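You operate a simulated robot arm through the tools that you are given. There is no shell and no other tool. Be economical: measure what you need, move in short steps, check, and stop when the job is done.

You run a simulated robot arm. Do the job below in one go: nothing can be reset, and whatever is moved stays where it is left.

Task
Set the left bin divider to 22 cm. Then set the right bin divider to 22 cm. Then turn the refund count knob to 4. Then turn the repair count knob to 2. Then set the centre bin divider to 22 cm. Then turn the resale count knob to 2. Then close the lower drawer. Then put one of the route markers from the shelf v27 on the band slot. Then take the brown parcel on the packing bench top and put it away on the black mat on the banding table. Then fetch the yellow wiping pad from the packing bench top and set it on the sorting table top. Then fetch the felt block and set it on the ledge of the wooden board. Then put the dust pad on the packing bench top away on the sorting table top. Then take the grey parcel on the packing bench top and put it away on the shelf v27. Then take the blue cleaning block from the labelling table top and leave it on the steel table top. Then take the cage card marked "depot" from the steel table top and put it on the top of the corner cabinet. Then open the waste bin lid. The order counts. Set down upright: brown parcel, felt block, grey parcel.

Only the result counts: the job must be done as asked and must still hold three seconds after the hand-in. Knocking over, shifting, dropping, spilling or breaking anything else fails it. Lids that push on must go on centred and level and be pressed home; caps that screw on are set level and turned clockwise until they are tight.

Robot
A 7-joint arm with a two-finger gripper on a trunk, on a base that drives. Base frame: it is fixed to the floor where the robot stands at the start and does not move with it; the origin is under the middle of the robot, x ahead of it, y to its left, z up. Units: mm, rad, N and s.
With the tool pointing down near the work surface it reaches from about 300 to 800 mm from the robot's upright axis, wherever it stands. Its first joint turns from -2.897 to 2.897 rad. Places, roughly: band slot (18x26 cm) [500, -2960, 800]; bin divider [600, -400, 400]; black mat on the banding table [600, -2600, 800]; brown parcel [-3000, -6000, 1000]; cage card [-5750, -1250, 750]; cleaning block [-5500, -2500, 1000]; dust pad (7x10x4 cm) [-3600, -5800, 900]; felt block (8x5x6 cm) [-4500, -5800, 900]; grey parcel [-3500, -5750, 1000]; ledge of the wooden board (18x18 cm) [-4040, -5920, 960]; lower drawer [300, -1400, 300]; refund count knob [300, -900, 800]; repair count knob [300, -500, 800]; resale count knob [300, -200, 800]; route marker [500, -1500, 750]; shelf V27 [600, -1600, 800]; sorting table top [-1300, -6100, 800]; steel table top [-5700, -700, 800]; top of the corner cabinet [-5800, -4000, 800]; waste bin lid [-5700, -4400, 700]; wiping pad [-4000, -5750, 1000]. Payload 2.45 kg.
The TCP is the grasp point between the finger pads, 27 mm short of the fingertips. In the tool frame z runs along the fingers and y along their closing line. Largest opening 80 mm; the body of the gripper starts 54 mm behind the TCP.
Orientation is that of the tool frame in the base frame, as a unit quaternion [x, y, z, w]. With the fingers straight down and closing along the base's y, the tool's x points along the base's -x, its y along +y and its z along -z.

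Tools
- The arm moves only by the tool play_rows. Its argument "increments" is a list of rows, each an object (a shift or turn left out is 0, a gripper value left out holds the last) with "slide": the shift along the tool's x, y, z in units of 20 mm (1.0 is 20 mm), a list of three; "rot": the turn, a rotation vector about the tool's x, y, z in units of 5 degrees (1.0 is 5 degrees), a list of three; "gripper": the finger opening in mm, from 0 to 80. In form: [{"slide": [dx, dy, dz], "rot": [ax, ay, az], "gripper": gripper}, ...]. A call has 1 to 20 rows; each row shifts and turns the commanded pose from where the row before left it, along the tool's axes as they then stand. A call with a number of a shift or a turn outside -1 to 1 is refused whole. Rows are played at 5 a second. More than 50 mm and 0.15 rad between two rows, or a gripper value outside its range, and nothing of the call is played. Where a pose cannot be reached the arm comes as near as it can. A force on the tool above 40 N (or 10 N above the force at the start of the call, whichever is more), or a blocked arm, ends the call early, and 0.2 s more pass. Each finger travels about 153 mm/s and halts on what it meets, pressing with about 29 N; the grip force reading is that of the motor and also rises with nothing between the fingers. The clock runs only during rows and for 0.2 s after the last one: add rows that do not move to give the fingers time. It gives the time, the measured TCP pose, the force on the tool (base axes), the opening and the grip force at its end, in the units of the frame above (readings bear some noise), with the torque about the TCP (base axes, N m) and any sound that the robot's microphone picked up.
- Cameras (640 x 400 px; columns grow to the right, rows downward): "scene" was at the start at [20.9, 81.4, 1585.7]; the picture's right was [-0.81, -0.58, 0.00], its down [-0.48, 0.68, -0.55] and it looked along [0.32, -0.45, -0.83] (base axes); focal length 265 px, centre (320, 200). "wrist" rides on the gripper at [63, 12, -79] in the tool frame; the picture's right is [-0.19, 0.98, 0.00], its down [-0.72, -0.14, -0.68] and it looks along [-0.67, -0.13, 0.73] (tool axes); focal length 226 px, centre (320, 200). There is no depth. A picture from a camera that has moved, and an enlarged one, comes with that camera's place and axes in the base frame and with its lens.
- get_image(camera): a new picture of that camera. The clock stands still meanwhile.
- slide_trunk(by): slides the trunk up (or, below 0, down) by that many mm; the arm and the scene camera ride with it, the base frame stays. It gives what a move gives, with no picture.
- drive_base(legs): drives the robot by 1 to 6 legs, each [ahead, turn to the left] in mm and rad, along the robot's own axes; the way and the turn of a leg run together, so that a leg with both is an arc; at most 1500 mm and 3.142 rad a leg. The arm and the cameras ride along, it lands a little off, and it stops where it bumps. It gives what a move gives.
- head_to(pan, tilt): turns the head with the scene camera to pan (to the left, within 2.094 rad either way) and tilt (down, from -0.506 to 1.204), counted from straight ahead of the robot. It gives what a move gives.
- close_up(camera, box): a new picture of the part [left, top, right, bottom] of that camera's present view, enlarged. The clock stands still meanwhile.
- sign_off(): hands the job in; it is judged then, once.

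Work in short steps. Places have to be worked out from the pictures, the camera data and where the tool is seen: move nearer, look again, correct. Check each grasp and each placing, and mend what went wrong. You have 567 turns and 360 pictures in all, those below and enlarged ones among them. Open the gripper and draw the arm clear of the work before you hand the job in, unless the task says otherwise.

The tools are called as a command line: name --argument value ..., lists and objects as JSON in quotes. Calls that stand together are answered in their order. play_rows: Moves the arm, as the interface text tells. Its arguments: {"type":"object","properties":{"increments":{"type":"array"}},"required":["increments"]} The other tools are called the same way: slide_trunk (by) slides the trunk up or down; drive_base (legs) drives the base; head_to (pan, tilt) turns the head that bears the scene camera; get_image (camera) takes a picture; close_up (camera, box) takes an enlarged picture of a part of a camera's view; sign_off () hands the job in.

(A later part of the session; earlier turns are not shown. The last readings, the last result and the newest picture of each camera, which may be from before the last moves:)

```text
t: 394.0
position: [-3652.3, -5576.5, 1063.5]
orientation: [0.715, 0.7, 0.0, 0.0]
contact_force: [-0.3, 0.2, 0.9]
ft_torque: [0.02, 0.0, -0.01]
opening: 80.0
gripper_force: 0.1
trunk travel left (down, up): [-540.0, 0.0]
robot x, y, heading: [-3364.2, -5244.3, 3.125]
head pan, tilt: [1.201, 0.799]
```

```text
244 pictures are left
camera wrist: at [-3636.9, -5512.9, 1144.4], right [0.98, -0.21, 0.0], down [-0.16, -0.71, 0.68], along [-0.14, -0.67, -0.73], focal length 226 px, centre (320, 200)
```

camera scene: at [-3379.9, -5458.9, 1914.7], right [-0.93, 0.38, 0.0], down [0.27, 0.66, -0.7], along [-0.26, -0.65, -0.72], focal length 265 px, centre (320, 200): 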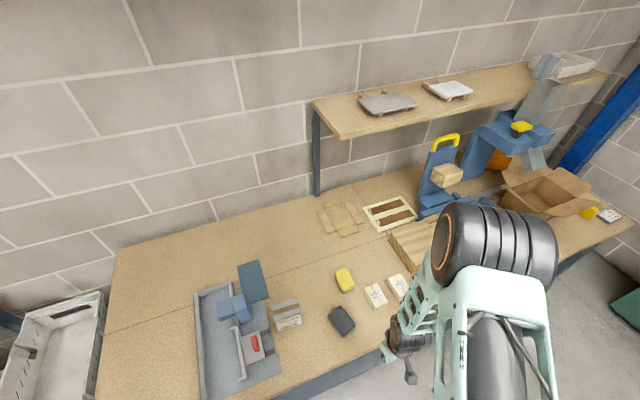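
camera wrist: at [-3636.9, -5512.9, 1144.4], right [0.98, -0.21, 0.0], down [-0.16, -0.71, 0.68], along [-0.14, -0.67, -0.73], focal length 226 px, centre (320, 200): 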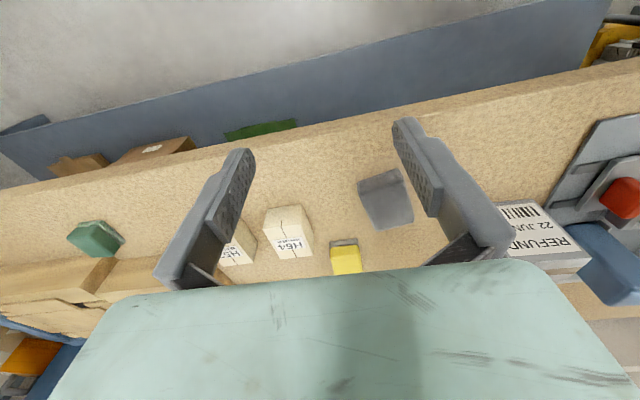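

play_rows --increments '[{"slide": [-0.933, -0.05, 0]}, {"slide": [-0.933, -0.05, 0]}, {"slide": [-0.933, -0.05, 0]}, {"slide": [-0.933, -0.05, 0]}, {"slide": [-0.933, -0.05, 0]}, {"slide": [-0.933, -0.05, 0]}, {"slide": [-0.933, -0.05, 0]}, {"slide": [-0.933, -0.05, 0]}, {"slide": [-0.933, -0.05, 0]}, {"slide": [-0.933, -0.05, 0]}, {"slide": [-0.933, -0.05, 0]}, {"slide": [-0.933, -0.05, 0]}]'

get_image --camera "wrist"

```text
t: 396.6
position: [-3667.9, -5800.8, 1063.8]
orientation: [0.714, 0.7, 0.001, 0.002]
contact_force: [-0.2, 0.1, -0.6]
ft_torque: [0.01, 0.03, 0.01]
opening: 80.0
gripper_force: 0.0
trunk travel left (down, up): [-540.0, 0.0]
robot x, y, heading: [-3366.1, -5242.8, 3.122]
head pan, tilt: [1.201, 0.799]
```

```text
243 pictures are left
camera wrist: at [-3653.6, -5737.2, 1144.2], right [0.98, -0.21, 0.0], down [-0.16, -0.72, 0.68], along [-0.14, -0.67, -0.73], focal length 226 px, centre (320, 200)
```

wrist: 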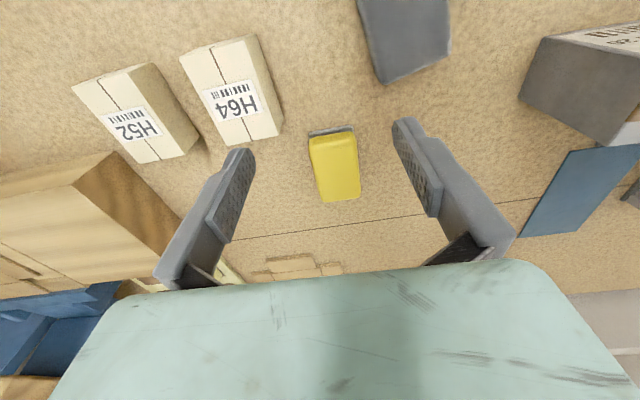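

play_rows --increments '[{"slide": [-0.96, 0, 0], "rot": [0, 0, 0.74]}, {"slide": [-0.96, 0, 0]}, {"slide": [-0.96, 0, 0]}, {"slide": [-0.96, 0, 0]}, {"slide": [-0.96, 0, 0]}]'

slide_trunk --by -100

get_image --camera "wrist"

```text
t: 397.8
position: [-3675.6, -5895.6, 1064.2]
orientation: [0.737, 0.676, 0.0, 0.0]
contact_force: [-0.4, 0.7, -0.5]
ft_torque: [0.01, -0.04, 0.0]
opening: 80.2
gripper_force: 0.0
trunk travel left (down, up): [-540.0, 0.0]
robot x, y, heading: [-3366.9, -5244.3, 3.126]
head pan, tilt: [1.201, 0.799]
```

```text
t: 399.1
position: [-3676.3, -5895.9, 964.9]
orientation: [0.737, 0.676, 0.0, 0.0]
contact_force: [0.3, 0.1, 0.0]
ft_torque: [0.01, -0.01, 0.01]
opening: 80.0
gripper_force: 0.0
trunk travel left (down, up): [-440.0, 100.0]
robot x, y, heading: [-3367.2, -5243.4, 3.123]
head pan, tilt: [1.201, 0.799]
```

```text
242 pictures are left
camera wrist: at [-3657.4, -5833.3, 1045.0], right [0.96, -0.28, 0.0], down [-0.2, -0.7, 0.68], along [-0.19, -0.66, -0.73], focal length 226 px, centre (320, 200)
```

wrist: 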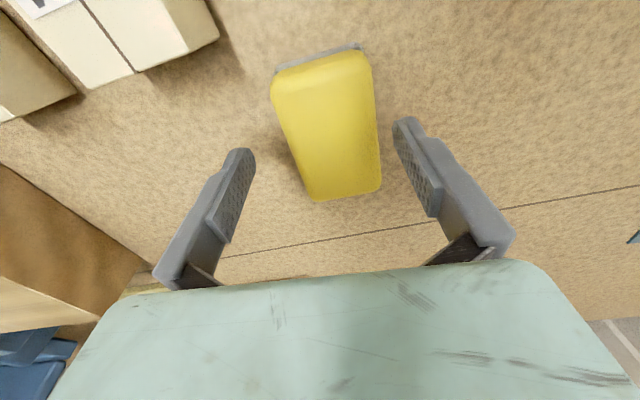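

play_rows --increments '[{"slide": [0, 0.4, 0]}]'

slide_trunk --by -40

get_image --camera "wrist"

```text
t: 399.6
position: [-3666.8, -5895.9, 964.3]
orientation: [0.737, 0.676, 0.0, 0.001]
contact_force: [1.1, 0.6, 0.7]
ft_torque: [-0.02, 0.01, -0.01]
opening: 79.7
gripper_force: 0.1
trunk travel left (down, up): [-440.0, 100.0]
robot x, y, heading: [-3366.7, -5241.9, 3.124]
head pan, tilt: [1.201, 0.799]
```

```text
t: 400.4
position: [-3666.6, -5896.7, 924.9]
orientation: [0.737, 0.676, 0.001, 0.001]
contact_force: [0.0, -0.1, 0.3]
ft_torque: [0.01, 0.0, 0.0]
opening: 79.9
gripper_force: 0.0
trunk travel left (down, up): [-400.0, 140.0]
robot x, y, heading: [-3366.0, -5246.1, 3.126]
head pan, tilt: [1.201, 0.799]
```

```text
241 pictures are left
camera wrist: at [-3649.1, -5833.9, 1005.0], right [0.96, -0.28, 0.0], down [-0.2, -0.7, 0.68], along [-0.19, -0.66, -0.73], focal length 226 px, centre (320, 200)
```

wrist: 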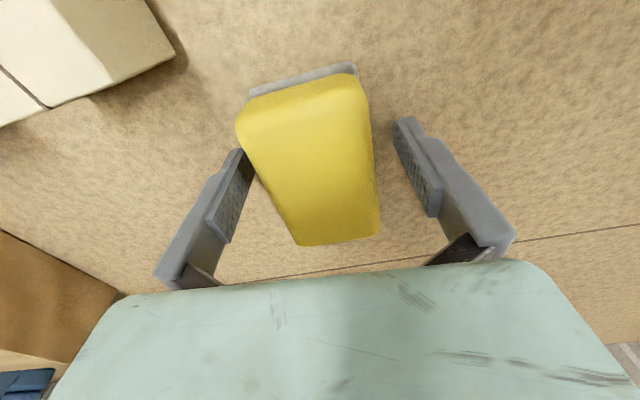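

play_rows --increments '[{"slide": [0, -0.28, 0]}, {"slide": [0, 0, 0.4]}, {"gripper": 0}, {}, {}]'

slide_trunk --by 100

get_image --camera "wrist"

```text
t: 401.6
position: [-3672.6, -5894.6, 916.4]
orientation: [0.737, 0.676, 0.001, 0.0]
contact_force: [0.0, -0.6, 0.7]
ft_torque: [-0.01, 0.02, 0.02]
opening: 55.5
gripper_force: 29.4
trunk travel left (down, up): [-400.0, 140.0]
robot x, y, heading: [-3364.7, -5244.4, 3.125]
head pan, tilt: [1.201, 0.799]
```

```text
t: 402.9
position: [-3672.9, -5894.5, 1015.8]
orientation: [0.737, 0.676, 0.001, 0.0]
contact_force: [0.3, 0.1, 0.0]
ft_torque: [-0.01, 0.0, 0.0]
opening: 55.5
gripper_force: 29.1
trunk travel left (down, up): [-500.0, 40.0]
robot x, y, heading: [-3366.0, -5243.8, 3.128]
head pan, tilt: [1.201, 0.799]
```

```text
240 pictures are left
camera wrist: at [-3654.9, -5833.0, 1096.7], right [0.96, -0.28, 0.0], down [-0.2, -0.7, 0.68], along [-0.19, -0.65, -0.73], focal length 226 px, centre (320, 200)
```

wrist: 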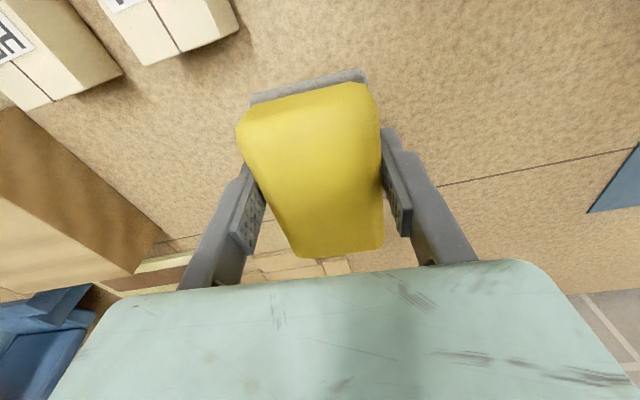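

Pad held. Retract, then reverse along the wall to the sorting table.

play_rows --increments '[{"slide": [1, 0, 0]}, {"slide": [1, 0, 0]}, {"slide": [1, 0, 0]}, {"slide": [1, 0, 0]}, {"slide": [1, 0, 0]}, {"slide": [1, 0, 0]}, {"slide": [1, 0, 0]}, {"slide": [1, 0, 0]}, {"slide": [1, 0, 0]}, {"slide": [1, 0, 0]}, {"slide": [1, 0, 0]}, {"slide": [1, 0, 0]}, {"slide": [1, 0, 0]}, {"slide": [1, 0, 0]}]'

drive_base --legs '[[-1450, 0]]'

head_to --pan 1.8 --tilt 0.7

get_image --camera "scene"

```text
t: 405.9
position: [-3648.6, -5616.8, 1018.0]
orientation: [0.737, 0.676, 0.001, 0.001]
contact_force: [-0.1, 0.3, -0.6]
ft_torque: [0.01, 0.01, -0.01]
opening: 55.5
gripper_force: 29.0
trunk travel left (down, up): [-500.0, 40.0]
robot x, y, heading: [-3364.4, -5243.9, 3.127]
head pan, tilt: [1.201, 0.799]
```

```text
t: 413.2
position: [-2189.2, -5640.6, 1016.3]
orientation: [0.738, 0.675, 0.001, 0.001]
contact_force: [0.0, 0.1, -0.6]
ft_torque: [-0.03, 0.02, 0.0]
opening: 55.4
gripper_force: 28.9
trunk travel left (down, up): [-500.0, 40.0]
robot x, y, heading: [-1908.4, -5266.6, 3.126]
head pan, tilt: [1.201, 0.799]
```

```text
t: 414.2
position: [-2188.6, -5641.2, 1016.0]
orientation: [0.738, 0.675, 0.0, 0.001]
contact_force: [0.4, 0.0, -1.5]
ft_torque: [0.02, 0.04, 0.01]
opening: 55.5
gripper_force: 29.3
trunk travel left (down, up): [-500.0, 40.0]
robot x, y, heading: [-1907.2, -5269.8, 3.125]
head pan, tilt: [1.799, 0.7]
```

```text
239 pictures are left
camera scene: at [-1872.3, -5493.5, 1883.0], right [-0.98, -0.21, 0.0], down [-0.13, 0.63, -0.76], along [0.16, -0.75, -0.64], focal length 265 px, centre (320, 200)
```

scene: 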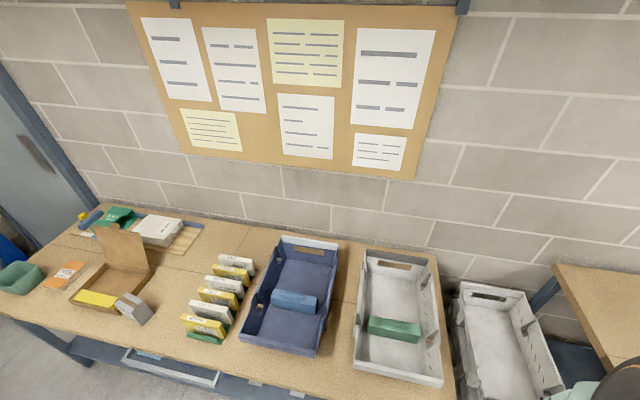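

Free strip on the sorting table between the open box and the card rack, around (-1090, -5990). Reverse on with a slight approach to the table.

drive_base --legs '[[0, -0.07], [-930, 0], [0, 0.085]]'

get_image --camera "scene"

get_image --camera "wrist"

```text
t: 420.0
position: [-1263.8, -5729.7, 1018.0]
orientation: [0.735, 0.678, 0.0, 0.0]
contact_force: [-0.9, -0.2, -1.1]
ft_torque: [-0.03, 0.02, 0.01]
opening: 55.3
gripper_force: 29.3
trunk travel left (down, up): [-500.0, 40.0]
robot x, y, heading: [-985.6, -5356.8, 3.131]
head pan, tilt: [1.799, 0.7]
```

```text
238 pictures are left
camera scene: at [-947.2, -5579.6, 1882.8], right [-0.98, -0.22, 0.0], down [-0.14, 0.63, -0.76], along [0.17, -0.75, -0.65], focal length 265 px, centre (320, 200)
```

scene: 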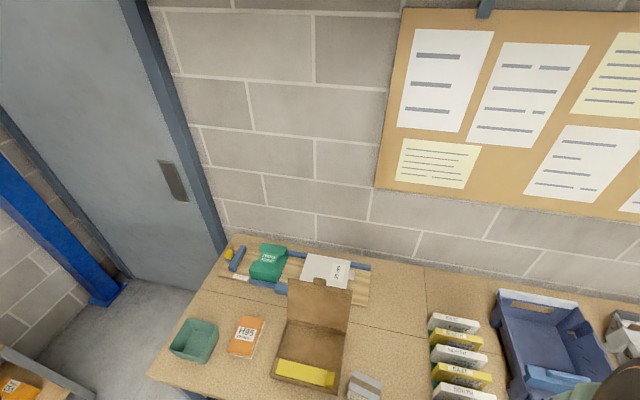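

```text
237 pictures are left
camera wrist: at [-1246.3, -5668.1, 1097.0], right [0.96, -0.27, 0.0], down [-0.2, -0.7, 0.68], along [-0.18, -0.66, -0.73], focal length 226 px, centre (320, 200)
```

wrist: 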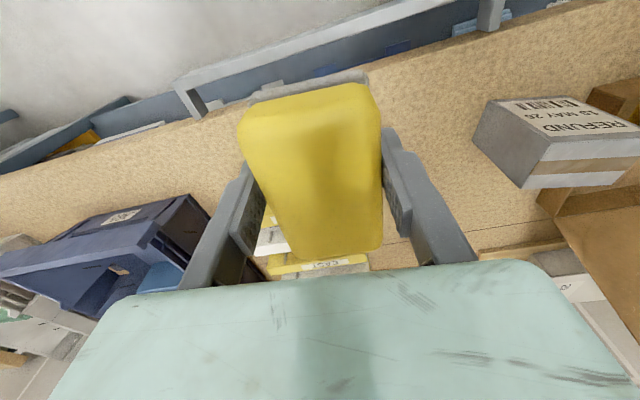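

play_rows --increments '[{"slide": [-0.99, 0.596, 0]}, {"slide": [-0.99, 0.596, 0]}, {"slide": [-0.99, 0.596, 0]}, {"slide": [-0.99, 0.596, 0]}, {"slide": [-0.99, 0.596, 0]}, {"slide": [-0.99, 0.596, 0]}, {"slide": [-0.99, 0.596, 0]}, {"slide": [-0.99, 0.596, 0]}, {"slide": [-0.99, 0.596, 0]}, {"slide": [-0.99, 0.596, 0]}, {"slide": [-0.99, 0.596, 0]}, {"slide": [-0.99, 0.596, 0]}, {"slide": [-0.99, 0.596, 0]}, {"slide": [-0.99, 0.596, 0]}]'

slide_trunk --by -100

get_image --camera "wrist"

```text
t: 423.0
position: [-1121.0, -6017.2, 1016.9]
orientation: [0.735, 0.678, 0.0, 0.0]
contact_force: [-0.1, 0.3, -0.5]
ft_torque: [-0.02, -0.01, -0.02]
opening: 55.4
gripper_force: 28.5
trunk travel left (down, up): [-500.0, 40.0]
robot x, y, heading: [-988.0, -5358.2, 3.129]
head pan, tilt: [1.799, 0.7]
```

```text
t: 424.3
position: [-1120.6, -6017.1, 916.2]
orientation: [0.735, 0.678, 0.001, 0.0]
contact_force: [0.7, 0.4, -0.1]
ft_torque: [-0.02, 0.02, -0.01]
opening: 55.3
gripper_force: 29.0
trunk travel left (down, up): [-400.0, 140.0]
robot x, y, heading: [-988.9, -5358.4, 3.131]
head pan, tilt: [1.799, 0.7]
```

```text
236 pictures are left
camera wrist: at [-1102.7, -5954.9, 996.9], right [0.96, -0.27, 0.0], down [-0.2, -0.7, 0.68], along [-0.18, -0.66, -0.73], focal length 226 px, centre (320, 200)
```

wrist: 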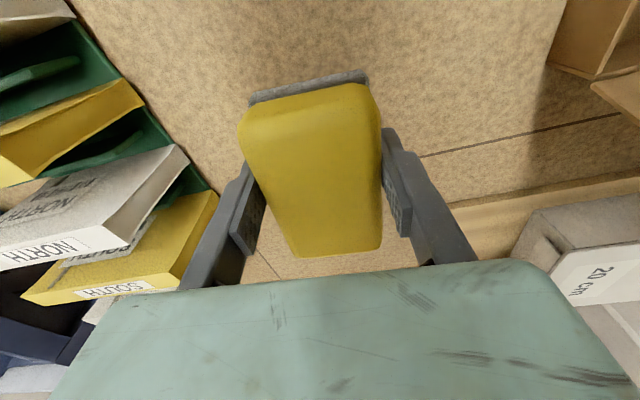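

slide_trunk --by -72

slide_trunk --by -10

slide_trunk --by -6

```text
t: 425.4
position: [-1120.2, -6017.9, 844.5]
orientation: [0.735, 0.678, 0.001, 0.001]
contact_force: [-0.6, 0.7, -0.6]
ft_torque: [0.04, 0.01, -0.02]
opening: 55.2
gripper_force: 28.9
trunk travel left (down, up): [-328.0, 212.0]
robot x, y, heading: [-983.0, -5357.2, 3.134]
head pan, tilt: [1.799, 0.7]
```

```text
t: 426.0
position: [-1120.1, -6017.8, 836.4]
orientation: [0.736, 0.677, 0.0, 0.001]
contact_force: [0.6, 1.0, 14.0]
ft_torque: [0.53, 0.05, -0.01]
opening: 55.4
gripper_force: 29.1
trunk travel left (down, up): [-318.0, 222.0]
robot x, y, heading: [-986.5, -5354.3, 3.13]
head pan, tilt: [1.799, 0.7]
```

```text
t: 426.5
position: [-1121.1, -6017.1, 831.3]
orientation: [0.735, 0.678, -0.002, 0.003]
contact_force: [-0.7, -2.1, 33.3]
ft_torque: [0.01, 0.09, 0.05]
opening: 55.6
gripper_force: 29.2
trunk travel left (down, up): [-312.0, 228.0]
robot x, y, heading: [-984.8, -5356.4, 3.129]
head pan, tilt: [1.799, 0.7]
```

Contact. Release and raise.

play_rows --increments '[{"gripper": 80}, {}, {}]'

slide_trunk --by 200

get_image --camera "wrist"

```text
t: 427.3
position: [-1120.4, -6017.2, 831.1]
orientation: [0.734, 0.679, -0.001, 0.002]
contact_force: [-0.5, -7.8, 35.1]
ft_torque: [0.05, 0.66, 0.09]
opening: 56.3
gripper_force: 0.1
trunk travel left (down, up): [-312.0, 228.0]
robot x, y, heading: [-982.8, -5355.2, 3.134]
head pan, tilt: [1.799, 0.7]
```

```text
t: 429.5
position: [-1120.2, -6016.3, 1027.0]
orientation: [0.735, 0.678, 0.001, 0.001]
contact_force: [0.0, -0.4, -0.6]
ft_torque: [-0.01, 0.02, 0.0]
opening: 80.2
gripper_force: 0.0
trunk travel left (down, up): [-512.0, 28.0]
robot x, y, heading: [-983.5, -5354.4, 3.132]
head pan, tilt: [1.799, 0.7]
```

```text
235 pictures are left
camera wrist: at [-1102.7, -5954.9, 1108.3], right [0.96, -0.27, 0.0], down [-0.2, -0.7, 0.68], along [-0.18, -0.66, -0.73], focal length 226 px, centre (320, 200)
```

wrist: 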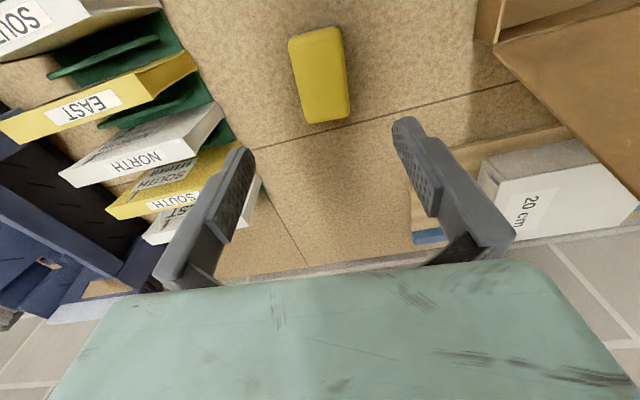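

Wiping pad is on the sorting table. Retract and drive to the felt block at the far end of the bench.

play_rows --increments '[{"slide": [1, 0, 0]}, {"slide": [1, 0, 0]}, {"slide": [1, 0, 0]}, {"slide": [1, 0, 0]}, {"slide": [1, 0, 0]}, {"slide": [1, 0, 0]}, {"slide": [1, 0, 0]}, {"slide": [1, 0, 0]}, {"slide": [1, 0, 0]}, {"slide": [1, 0, 0]}, {"slide": [1, 0, 0]}, {"slide": [1, 0, 0]}, {"slide": [1, 0, 0]}, {"slide": [1, 0, 0]}, {"slide": [1, 0, 0]}, {"slide": [1, 0, 0]}, {"slide": [1, 0, 0]}, {"slide": [1, 0, 0]}]'

drive_base --legs '[[0, -0.055], [1450, 0], [1450, 0]]'

head_to --pan 0.9 --tilt 0.7

get_image --camera "scene"

```text
t: 433.3
position: [-1093.6, -5659.3, 1028.7]
orientation: [0.734, 0.679, 0.001, 0.001]
contact_force: [0.6, 1.1, -0.5]
ft_torque: [-0.03, -0.01, -0.03]
opening: 80.1
gripper_force: 0.0
trunk travel left (down, up): [-512.0, 28.0]
robot x, y, heading: [-986.4, -5352.5, 3.128]
head pan, tilt: [1.799, 0.7]
```

```text
t: 447.6
position: [-3981.1, -5419.1, 1028.4]
orientation: [0.761, 0.648, 0.001, 0.001]
contact_force: [-0.1, -0.1, 0.1]
ft_torque: [0.03, 0.05, -0.03]
opening: 79.8
gripper_force: 0.0
trunk travel left (down, up): [-512.0, 28.0]
robot x, y, heading: [-3850.3, -5125.0, 3.054]
head pan, tilt: [1.799, 0.7]
```

```text
t: 448.8
position: [-3979.8, -5418.3, 1028.4]
orientation: [0.762, 0.648, 0.001, 0.001]
contact_force: [-0.2, -0.2, 0.1]
ft_torque: [-0.03, 0.01, 0.0]
opening: 80.2
gripper_force: 0.1
trunk travel left (down, up): [-512.0, 28.0]
robot x, y, heading: [-3850.2, -5125.6, 3.053]
head pan, tilt: [0.901, 0.7]
```

```text
234 pictures are left
camera scene: at [-3901.8, -5328.4, 1895.0], right [-0.73, 0.69, 0.0], down [0.44, 0.47, -0.76], along [-0.53, -0.56, -0.64], focal length 265 px, centre (320, 200)
```

scene: 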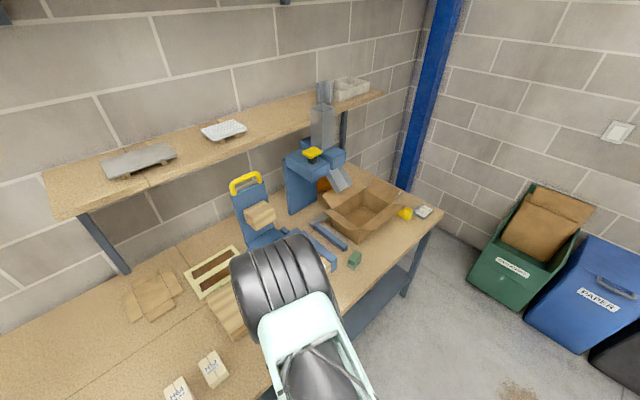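

drive_base --legs '[[0, 0.39], [410, 0], [0, -0.3]]'

get_image --camera "wrist"

get_image --camera "scene"

```text
t: 453.5
position: [-4346.2, -5553.1, 1028.0]
orientation: [0.729, 0.685, 0.0, 0.0]
contact_force: [-0.5, 0.6, 0.5]
ft_torque: [0.01, 0.0, 0.02]
opening: 80.1
gripper_force: 0.0
trunk travel left (down, up): [-512.0, 28.0]
robot x, y, heading: [-4242.0, -5248.1, -3.138]
head pan, tilt: [0.901, 0.7]
```

```text
233 pictures are left
camera wrist: at [-4329.7, -5491.8, 1109.3], right [0.97, -0.26, 0.0], down [-0.19, -0.71, 0.68], along [-0.17, -0.66, -0.73], focal length 226 px, centre (320, 200)
```

wrist: 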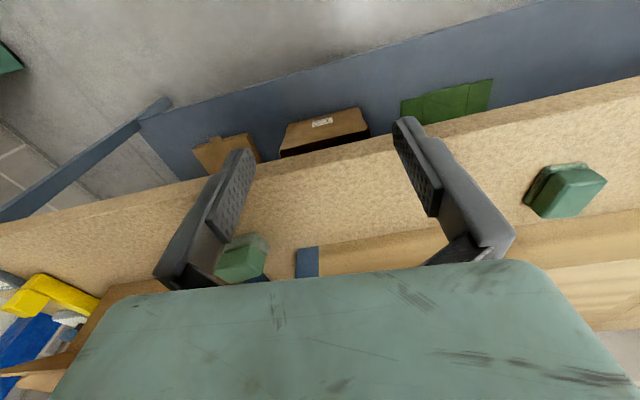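

```text
232 pictures are left
camera scene: at [-4277.1, -5456.1, 1895.0], right [-0.79, 0.62, 0.0], down [0.4, 0.51, -0.76], along [-0.47, -0.6, -0.64], focal length 265 px, centre (320, 200)
```

scene: 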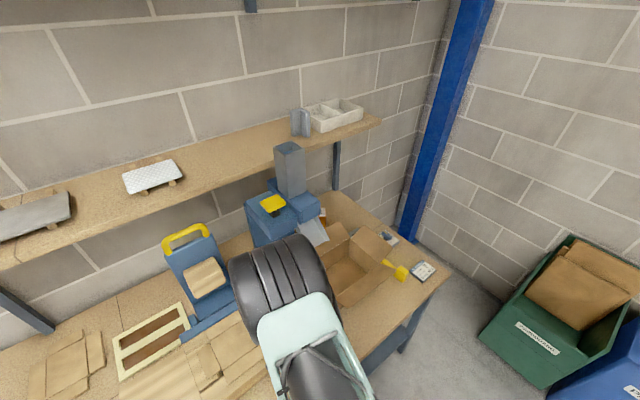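

Two green blocks: left one ≈(-4505,-5730) matches the listed felt block. Move over it for a close look.

play_rows --increments '[{"slide": [-0.5, -0.9, 0]}, {"slide": [-0.5, -0.9, 0]}, {"slide": [-0.5, -0.9, 0]}, {"slide": [-0.5, -0.9, 0]}, {"slide": [-0.5, -0.9, 0]}, {"slide": [-0.5, -0.9, 0]}, {"slide": [-0.5, -0.9, 0]}, {"slide": [-0.5, -0.9, 0]}, {"slide": [-0.5, -0.9, 0]}]'

get_image --camera "wrist"

```text
t: 455.5
position: [-4514.3, -5635.6, 1029.2]
orientation: [0.729, 0.684, 0.001, 0.002]
contact_force: [0.3, 0.3, 0.1]
ft_torque: [0.02, -0.02, -0.01]
opening: 79.9
gripper_force: 0.1
trunk travel left (down, up): [-512.0, 28.0]
robot x, y, heading: [-4245.8, -5250.3, -3.135]
head pan, tilt: [0.901, 0.7]
```

```text
231 pictures are left
camera wrist: at [-4496.4, -5572.8, 1109.5], right [0.97, -0.26, 0.0], down [-0.19, -0.71, 0.68], along [-0.17, -0.66, -0.73], focal length 226 px, centre (320, 200)
```

wrist: 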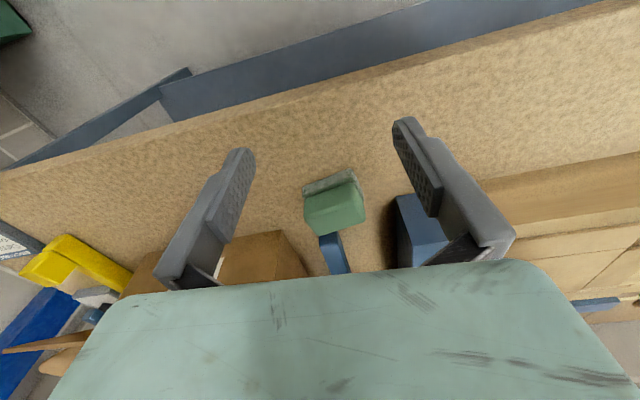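

close_up --camera "wrist" --box '[260, 140, 420, 280]'

```text
2.86 times, centred on (340, 210) of wrist
camera zoom: at [-4496.4, -5572.8, 1109.5], right [0.97, -0.26, 0.0], down [-0.19, -0.71, 0.68], along [-0.17, -0.66, -0.73], focal length 646 px, centre (263, 171)
```

zoom: 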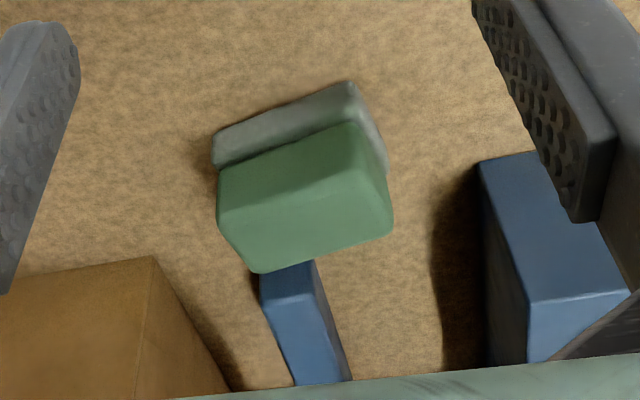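

I need to compare with the other green block; move the camera toward it (and the wooden board).

play_rows --increments '[{"slide": [0.05, 1, -0.1]}, {"slide": [0.05, 1, -0.1]}, {"slide": [0.05, 1, -0.1]}, {"slide": [0.05, 1, -0.1]}, {"slide": [0.05, 1, -0.1]}, {"slide": [0.05, 1, -0.1]}, {"slide": [0.05, 1, -0.1]}, {"slide": [0.05, 1, -0.1]}, {"slide": [0.05, 1, -0.1]}, {"slide": [0.05, 1, -0.1]}, {"slide": [0.05, 1, -0.1]}, {"slide": [0.05, 1, -0.1]}, {"slide": [0.05, 1, 0]}, {"slide": [0.05, 1, 0]}, {"slide": [0.05, 1, 0]}, {"slide": [0.05, 1, 0]}, {"slide": [0.05, 1, 0]}]'

get_image --camera "wrist"

```text
t: 458.2
position: [-4342.3, -5625.2, 1048.1]
orientation: [0.786, 0.618, 0.003, -0.005]
contact_force: [-0.5, 0.0, -0.7]
ft_torque: [0.01, -0.01, -0.02]
opening: 79.9
gripper_force: 0.0
trunk travel left (down, up): [-512.0, 28.0]
robot x, y, heading: [-4245.5, -5245.7, -3.136]
head pan, tilt: [0.901, 0.7]
stopped in row 13: the arm was blocked; the commanded pose is now the measured one
```

```text
229 pictures are left
camera wrist: at [-4314.7, -5567.5, 1128.9], right [0.91, -0.42, -0.01], down [-0.31, -0.67, 0.67], along [-0.29, -0.61, -0.74], focal length 226 px, centre (320, 200)
```

wrist: 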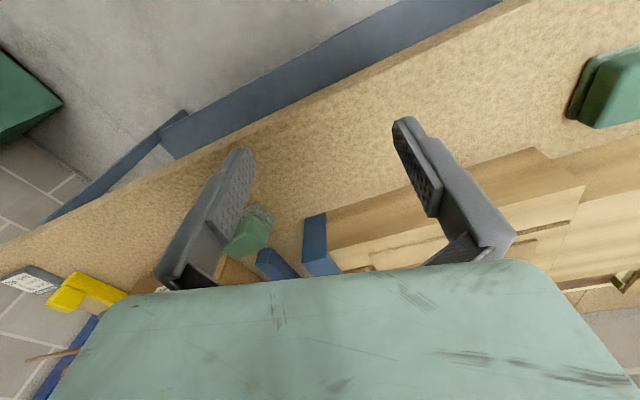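

The arm got blocked; check the scene for what it touched.

get_image --camera "scene"

head_to --pan 1.7 --tilt 0.7

get_image --camera "scene"

```text
228 pictures are left
camera scene: at [-4277.1, -5456.2, 1895.0], right [-0.79, 0.62, 0.0], down [0.4, 0.51, -0.76], along [-0.47, -0.6, -0.64], focal length 265 px, centre (320, 200)
```

scene: 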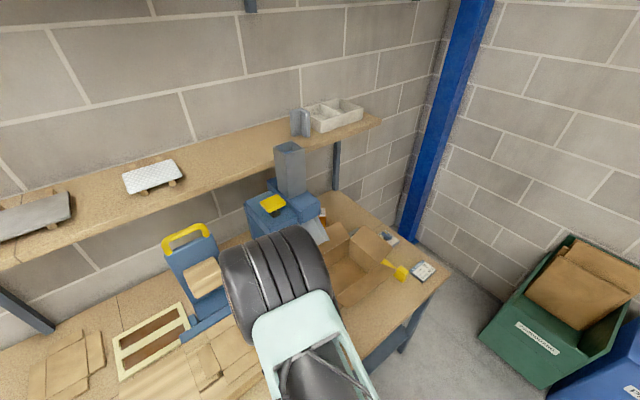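

```text
t: 459.3
position: [-4343.2, -5624.9, 1048.3]
orientation: [0.786, 0.619, 0.003, -0.006]
contact_force: [-0.8, 0.2, 0.1]
ft_torque: [-0.01, -0.01, -0.01]
opening: 80.1
gripper_force: 0.0
trunk travel left (down, up): [-512.0, 28.0]
robot x, y, heading: [-4243.1, -5248.8, -3.135]
head pan, tilt: [1.7, 0.7]
```

```text
227 pictures are left
camera scene: at [-4213.0, -5473.6, 1895.0], right [-0.99, -0.13, 0.0], down [-0.09, 0.64, -0.76], along [0.1, -0.76, -0.64], focal length 265 px, centre (320, 200)
```

scene: 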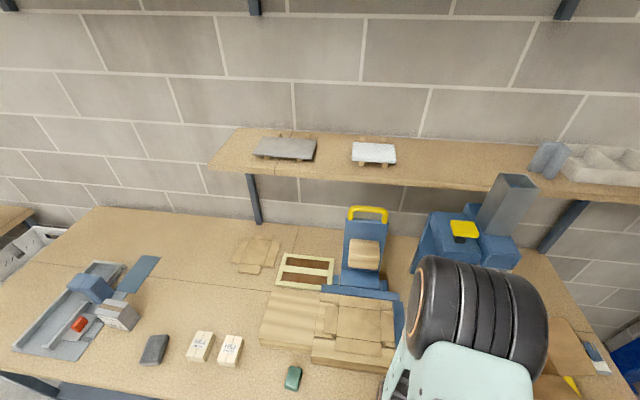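

close_up --camera "scene" --box '[120, 190, 420, 400]'

```text
1.90 times, centred on (270, 295) of scene
camera zoom: at [-4213.0, -5473.6, 1895.0], right [-0.99, -0.13, 0.0], down [-0.09, 0.64, -0.76], along [0.1, -0.76, -0.64], focal length 505 px, centre (415, 19)
```

zoom: 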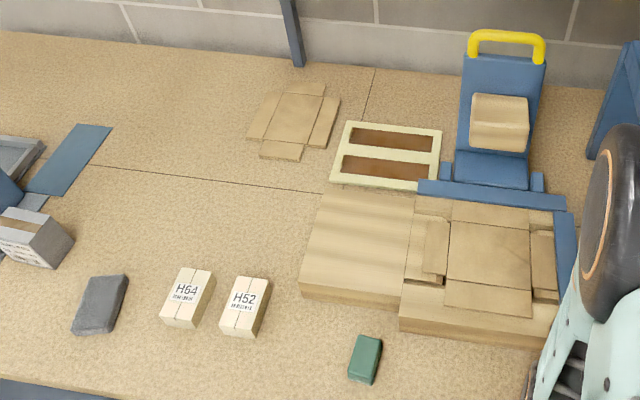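

play_rows --increments '[{"slide": [0, -1, 0], "rot": [0, 0, -0.5]}, {"slide": [0, -1, 0], "rot": [0, 0, -0.6]}, {"slide": [0, -1, 0], "rot": [0, 0, -0.6]}]'

drive_base --legs '[[-300, 0]]'

get_image --camera "wrist"

```text
t: 460.1
position: [-4399.5, -5613.6, 1047.5]
orientation: [0.735, 0.678, 0.004, -0.005]
contact_force: [0.1, 0.3, -0.1]
ft_torque: [0.0, 0.0, 0.0]
opening: 80.0
gripper_force: 0.2
trunk travel left (down, up): [-512.0, 28.0]
robot x, y, heading: [-4245.5, -5250.1, -3.134]
head pan, tilt: [1.7, 0.7]
```

```text
t: 462.1
position: [-4097.6, -5612.1, 1048.4]
orientation: [0.733, 0.68, 0.004, -0.006]
contact_force: [1.2, -0.6, -0.1]
ft_torque: [0.0, 0.04, 0.03]
opening: 80.1
gripper_force: 0.2
trunk travel left (down, up): [-512.0, 28.0]
robot x, y, heading: [-3947.1, -5247.5, -3.121]
head pan, tilt: [1.7, 0.7]
```

```text
225 pictures are left
camera wrist: at [-4080.5, -5551.3, 1129.2], right [0.96, -0.26, -0.01], down [-0.19, -0.71, 0.67], along [-0.18, -0.65, -0.74], focal length 226 px, centre (320, 200)
```

wrist: 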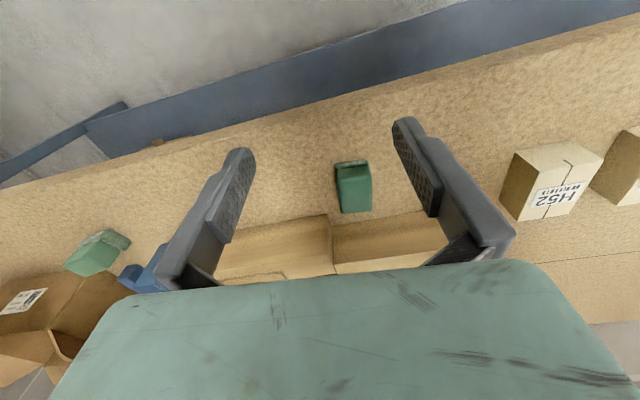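

close_up --camera "wrist" --box '[300, 130, 420, 240]'

close_up --camera "wrist" --box '[40, 200, 160, 310]'

```text
3.64 times, centred on (360, 185) of wrist
camera zoom: at [-4080.5, -5551.3, 1129.2], right [0.96, -0.26, -0.01], down [-0.19, -0.71, 0.67], along [-0.18, -0.65, -0.74], focal length 822 px, centre (174, 254)
```

zoom: 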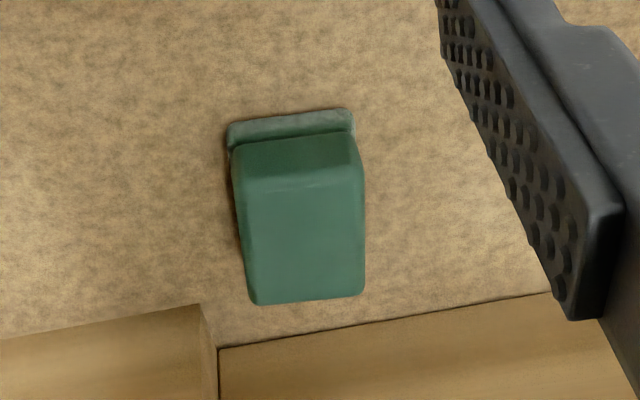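

```text
3.64 times, centred on (100, 255) of wrist
camera zoom: at [-4080.5, -5551.3, 1129.2], right [0.96, -0.26, -0.01], down [-0.19, -0.71, 0.67], along [-0.18, -0.65, -0.74], focal length 822 px, centre (1120, 0)
```

zoom: 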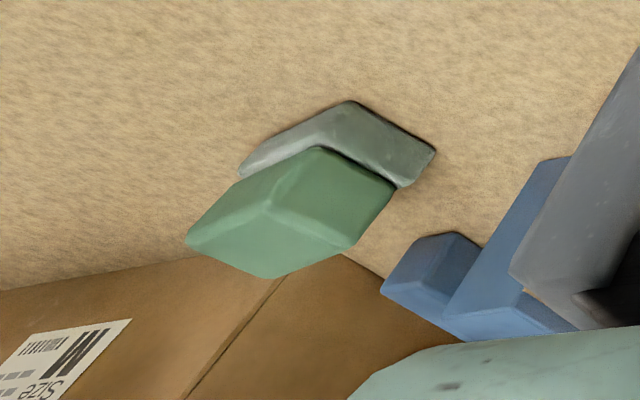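

Both are felt-soled blocks; the far one fits the listed position. I'll go back for a precise close look at it.

drive_base --legs '[[290, 0]]'

play_rows --increments '[{"slide": [-0.6, -0.95, 0.3]}, {"slide": [-0.6, -0.95, 0.3]}, {"slide": [-0.6, -0.95, 0.3]}, {"slide": [-0.6, -0.95, 0.3]}, {"slide": [-0.6, -0.95, 0.3]}, {"slide": [-0.6, -0.95, 0.3]}, {"slide": [-0.6, -0.95, 0.3]}]'

get_image --camera "wrist"

```text
t: 464.1
position: [-4390.5, -5617.9, 1047.7]
orientation: [0.73, 0.683, 0.004, -0.005]
contact_force: [-0.7, 0.6, 0.7]
ft_torque: [0.05, -0.06, -0.01]
opening: 80.0
gripper_force: 0.0
trunk travel left (down, up): [-512.0, 28.0]
robot x, y, heading: [-4238.0, -5250.8, -3.125]
head pan, tilt: [1.7, 0.7]
```

```text
t: 465.8
position: [-4531.0, -5691.9, 1004.9]
orientation: [0.73, 0.683, 0.003, -0.005]
contact_force: [-0.6, 0.1, 0.3]
ft_torque: [-0.05, 0.04, -0.02]
opening: 79.8
gripper_force: 0.0
trunk travel left (down, up): [-512.0, 28.0]
robot x, y, heading: [-4239.5, -5249.7, -3.121]
head pan, tilt: [1.7, 0.7]
```

```text
222 pictures are left
camera wrist: at [-4513.1, -5631.0, 1084.8], right [0.97, -0.26, 0.0], down [-0.19, -0.72, 0.67], along [-0.18, -0.65, -0.74], focal length 226 px, centre (320, 200)
```

wrist: 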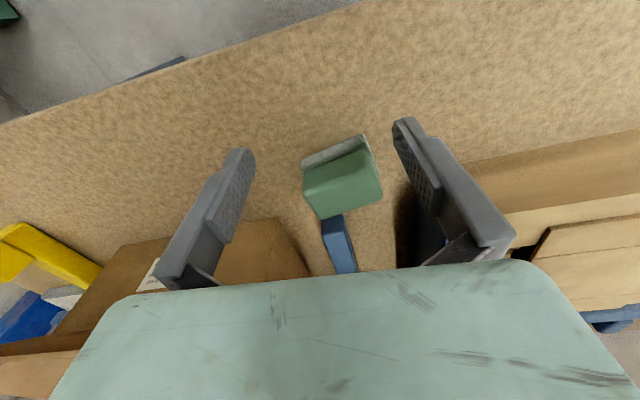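

Far block ≈70×50×45, centre ≈(-4529,-5768), yaw ≈12°. Rotate the gripper to close across its 5 cm depth.

play_rows --increments '[{"rot": [0, 0, 0.983]}, {"rot": [0, 0, 0.983]}, {"rot": [0, 0, 0.983]}, {"rot": [0, 0, 0.983]}, {"rot": [0, 0, 0.983]}, {"rot": [0, 0, 0.983]}, {"rot": [0, 0, 0.983]}, {"rot": [0, 0, 0.983]}, {"rot": [0, 0, 0.983]}, {"rot": [0, 0, 0.983]}, {"rot": [0, 0, 0.983]}, {"rot": [0, 0, 0.983]}, {"rot": [0, 0, 0.983]}, {"rot": [0, 0, 0.983]}, {"rot": [0, 0, 0.983]}]'

```text
t: 468.9
position: [-4530.8, -5692.1, 1005.6]
orientation: [0.994, 0.107, -0.001, -0.007]
contact_force: [-0.5, 0.2, -0.5]
ft_torque: [0.02, 0.01, 0.01]
opening: 80.1
gripper_force: 0.0
trunk travel left (down, up): [-512.0, 28.0]
robot x, y, heading: [-4239.5, -5247.5, -3.119]
head pan, tilt: [1.7, 0.7]
```

play_rows --increments '[{"slide": [-0.175, 0.93, 0]}, {"slide": [-0.175, 0.93, 0]}, {"slide": [-0.175, 0.93, 0]}, {"slide": [-0.175, 0.93, 0]}]'

get_image --camera "wrist"

```text
t: 469.9
position: [-4526.3, -5768.2, 1005.0]
orientation: [0.994, 0.106, 0.0, -0.006]
contact_force: [-0.5, -0.3, 0.6]
ft_torque: [0.01, 0.02, 0.01]
opening: 79.9
gripper_force: 0.1
trunk travel left (down, up): [-512.0, 28.0]
robot x, y, heading: [-4239.7, -5251.6, -3.126]
head pan, tilt: [1.7, 0.7]
```

```text
221 pictures are left
camera wrist: at [-4462.1, -5768.9, 1084.3], right [0.02, -1.0, -0.01], down [-0.73, -0.02, 0.68], along [-0.68, 0.0, -0.73], focal length 226 px, centre (320, 200)
```

wrist: 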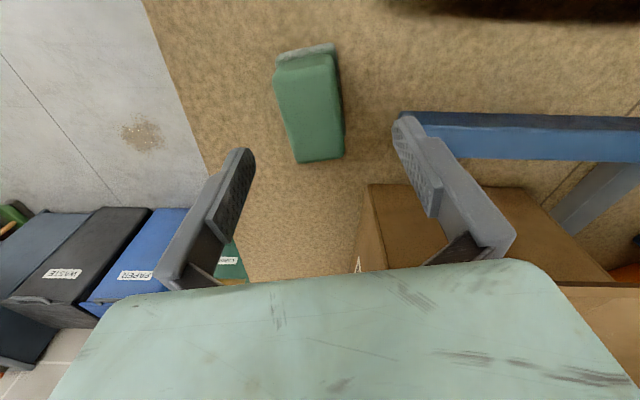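

play_rows --increments '[{"slide": [0, -0.28, 0], "gripper": 70}, {"slide": [0, 0, 1]}, {"slide": [0, 0, 1]}, {"slide": [0, 0, 0.5]}]'

get_image --camera "wrist"

```text
t: 470.9
position: [-4528.3, -5763.3, 953.5]
orientation: [0.994, 0.107, 0.0, -0.006]
contact_force: [-0.3, 0.6, 0.7]
ft_torque: [-0.02, -0.03, 0.02]
opening: 70.1
gripper_force: 0.0
trunk travel left (down, up): [-512.0, 28.0]
robot x, y, heading: [-4243.2, -5248.4, -3.123]
head pan, tilt: [1.7, 0.7]
```

```text
220 pictures are left
camera wrist: at [-4463.5, -5763.7, 1034.1], right [0.02, -1.0, -0.01], down [-0.73, -0.02, 0.68], along [-0.68, 0.0, -0.73], focal length 226 px, centre (320, 200)
```

wrist: 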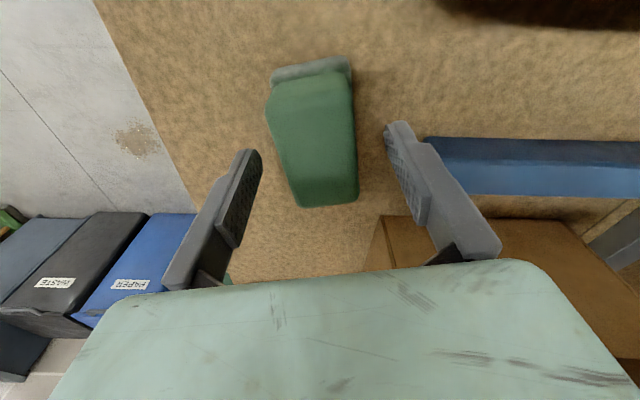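

play_rows --increments '[{"slide": [0, 0, 1]}, {"slide": [0, 0, 0.85]}, {"gripper": 0}, {}, {}]'

get_image --camera "wrist"

```text
t: 472.1
position: [-4528.7, -5762.5, 916.2]
orientation: [0.994, 0.107, 0.0, -0.006]
contact_force: [-0.5, -0.3, -0.1]
ft_torque: [0.0, 0.02, 0.01]
opening: 44.3
gripper_force: 28.4
trunk travel left (down, up): [-512.0, 28.0]
robot x, y, heading: [-4240.0, -5252.7, -3.118]
head pan, tilt: [1.7, 0.7]
```

```text
219 pictures are left
camera wrist: at [-4463.5, -5762.4, 995.8], right [0.02, -1.0, -0.01], down [-0.73, -0.02, 0.68], along [-0.68, 0.0, -0.73], focal length 226 px, centre (320, 200)
```

wrist: 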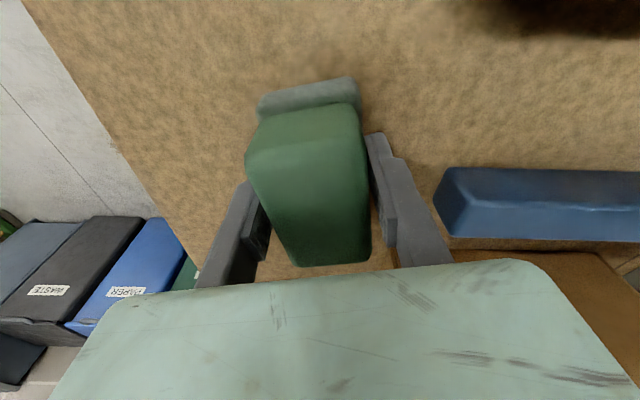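

Gripped (44 mm at the grip line). Lift, retract and back up to the board.

play_rows --increments '[{"slide": [0, 0, -1]}, {"slide": [0, 0, -1]}, {"slide": [0, 0, -1]}, {"slide": [0, 0, -1]}, {"slide": [0, 0, -1]}, {"slide": [0, 0, -1]}, {"slide": [0, 0, -1]}, {"slide": [0.2, -0.95, 0]}, {"slide": [0.2, -0.95, 0]}, {"slide": [0.2, -0.95, 0]}, {"slide": [0.2, -0.95, 0]}, {"slide": [0.2, -0.95, 0]}, {"slide": [0.2, -0.95, 0]}]'

drive_base --legs '[[-430, 0]]'

head_to --pan 1.3 --tilt 0.8

get_image --camera "scene"

get_image --camera "wrist"

```text
t: 474.9
position: [-4529.5, -5646.7, 1059.1]
orientation: [0.994, 0.107, 0.0, -0.006]
contact_force: [-0.1, 0.7, -1.4]
ft_torque: [0.01, -0.01, 0.02]
opening: 43.9
gripper_force: 29.2
trunk travel left (down, up): [-512.0, 28.0]
robot x, y, heading: [-4243.2, -5250.1, -3.121]
head pan, tilt: [1.7, 0.7]
```

```text
t: 477.6
position: [-4095.2, -5638.9, 1058.0]
orientation: [0.994, 0.105, 0.001, -0.006]
contact_force: [0.3, 0.3, -0.8]
ft_torque: [0.0, -0.05, -0.02]
opening: 44.3
gripper_force: 28.2
trunk travel left (down, up): [-512.0, 28.0]
robot x, y, heading: [-3806.0, -5244.2, -3.127]
head pan, tilt: [1.7, 0.7]
```

```text
t: 478.5
position: [-4096.1, -5639.1, 1058.2]
orientation: [0.994, 0.105, 0.001, -0.007]
contact_force: [-0.1, 0.2, -0.5]
ft_torque: [0.02, -0.01, -0.03]
opening: 44.3
gripper_force: 28.7
trunk travel left (down, up): [-512.0, 28.0]
robot x, y, heading: [-3803.8, -5241.0, -3.125]
head pan, tilt: [1.3, 0.799]
```

```text
218 pictures are left
camera scene: at [-3805.5, -5461.4, 1886.7], right [-0.97, 0.25, 0.0], down [0.18, 0.69, -0.7], along [-0.17, -0.67, -0.72], focal length 265 px, centre (320, 200)
```

scene: 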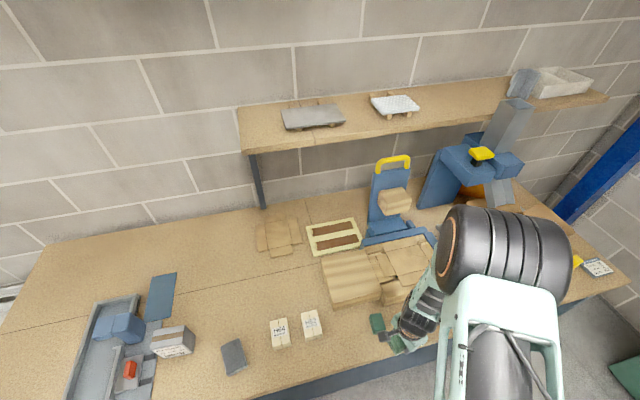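

```text
217 pictures are left
camera wrist: at [-4030.0, -5638.1, 1138.4], right [0.02, -1.0, -0.01], down [-0.73, -0.02, 0.68], along [-0.68, 0.0, -0.73], focal length 226 px, centre (320, 200)
```

wrist: 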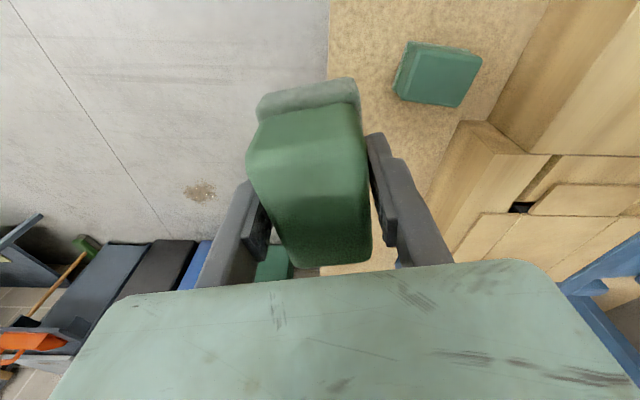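

play_rows --increments '[{"slide": [-0.01, 0.937, 0]}, {"slide": [-0.01, 0.937, 0]}, {"slide": [-0.01, 0.937, 0]}, {"slide": [-0.01, 0.937, 0]}, {"slide": [-0.01, 0.937, 0]}, {"slide": [-0.01, 0.937, 0]}, {"slide": [-0.01, 0.937, 0]}, {"slide": [-0.01, 0.937, 0]}, {"slide": [-0.01, 0.937, 0]}, {"slide": [-0.01, 0.937, 0]}, {"slide": [-0.01, 0.937, 0]}, {"slide": [-0.01, 0.937, 0]}, {"slide": [-0.01, 0.937, 0]}, {"slide": [-0.01, 0.937, 0]}, {"slide": [-0.01, 0.937, 0]}, {"rot": [0, 0, 0.8]}, {"rot": [0, 0, 0.8]}, {"rot": [0, 0, 0.8]}]'

get_image --camera "wrist"

close_up --camera "scene" --box '[280, 200, 460, 340]'

```text
t: 482.3
position: [-4039.6, -5915.0, 1054.5]
orientation: [1.0, 0.001, -0.002, -0.007]
contact_force: [0.8, 0.5, -1.4]
ft_torque: [-0.01, -0.02, -0.01]
opening: 44.5
gripper_force: 29.2
trunk travel left (down, up): [-512.0, 28.0]
robot x, y, heading: [-3807.4, -5245.8, -3.122]
head pan, tilt: [1.3, 0.799]
```

```text
216 pictures are left
camera wrist: at [-3974.9, -5926.6, 1134.5], right [-0.19, -0.98, -0.01], down [-0.72, 0.13, 0.68], along [-0.67, 0.14, -0.73], focal length 226 px, centre (320, 200)
```

wrist: 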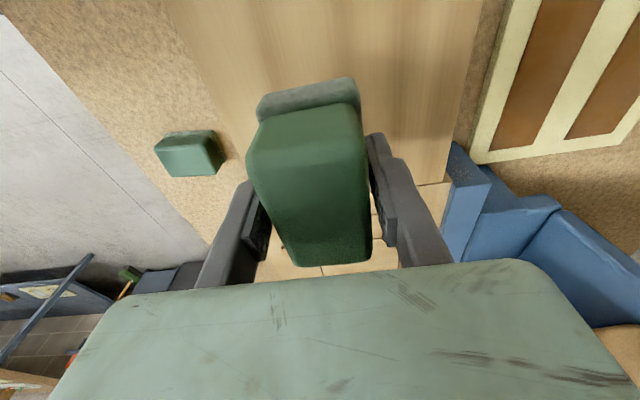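

```text
2.86 times, centred on (370, 270) of scene
camera zoom: at [-3805.6, -5461.4, 1886.7], right [-0.97, 0.25, 0.0], down [0.18, 0.69, -0.7], along [-0.18, -0.67, -0.72], focal length 758 px, centre (177, 0)
```

zoom: 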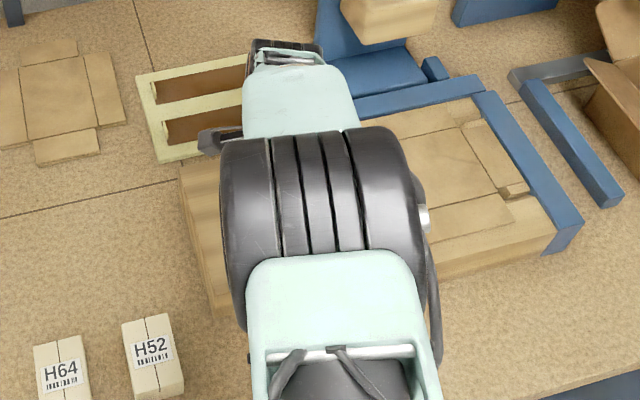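

Over the ledge centre. Lower with the trunk in steps until contact.

slide_trunk --by -48

slide_trunk --by -6

slide_trunk --by -5

```text
t: 483.2
position: [-4040.0, -5912.4, 1007.9]
orientation: [1.0, 0.002, -0.001, -0.005]
contact_force: [-0.4, -0.3, -0.7]
ft_torque: [0.01, 0.0, 0.0]
opening: 44.2
gripper_force: 28.5
trunk travel left (down, up): [-464.0, 76.0]
robot x, y, heading: [-3805.9, -5246.1, -3.125]
head pan, tilt: [1.3, 0.799]
```

```text
t: 483.7
position: [-4039.0, -5913.6, 1000.8]
orientation: [1.0, 0.001, -0.001, -0.007]
contact_force: [0.7, -0.5, -1.4]
ft_torque: [0.02, -0.04, -0.03]
opening: 44.5
gripper_force: 28.9
trunk travel left (down, up): [-458.0, 82.0]
robot x, y, heading: [-3807.0, -5241.5, -3.126]
head pan, tilt: [1.3, 0.799]
```

```text
t: 484.3
position: [-4039.4, -5914.1, 996.7]
orientation: [1.0, 0.001, -0.001, -0.006]
contact_force: [-0.4, -0.2, -0.6]
ft_torque: [-0.02, 0.01, -0.01]
opening: 44.2
gripper_force: 28.9
trunk travel left (down, up): [-453.0, 87.0]
robot x, y, heading: [-3808.5, -5242.2, -3.128]
head pan, tilt: [1.3, 0.799]
```

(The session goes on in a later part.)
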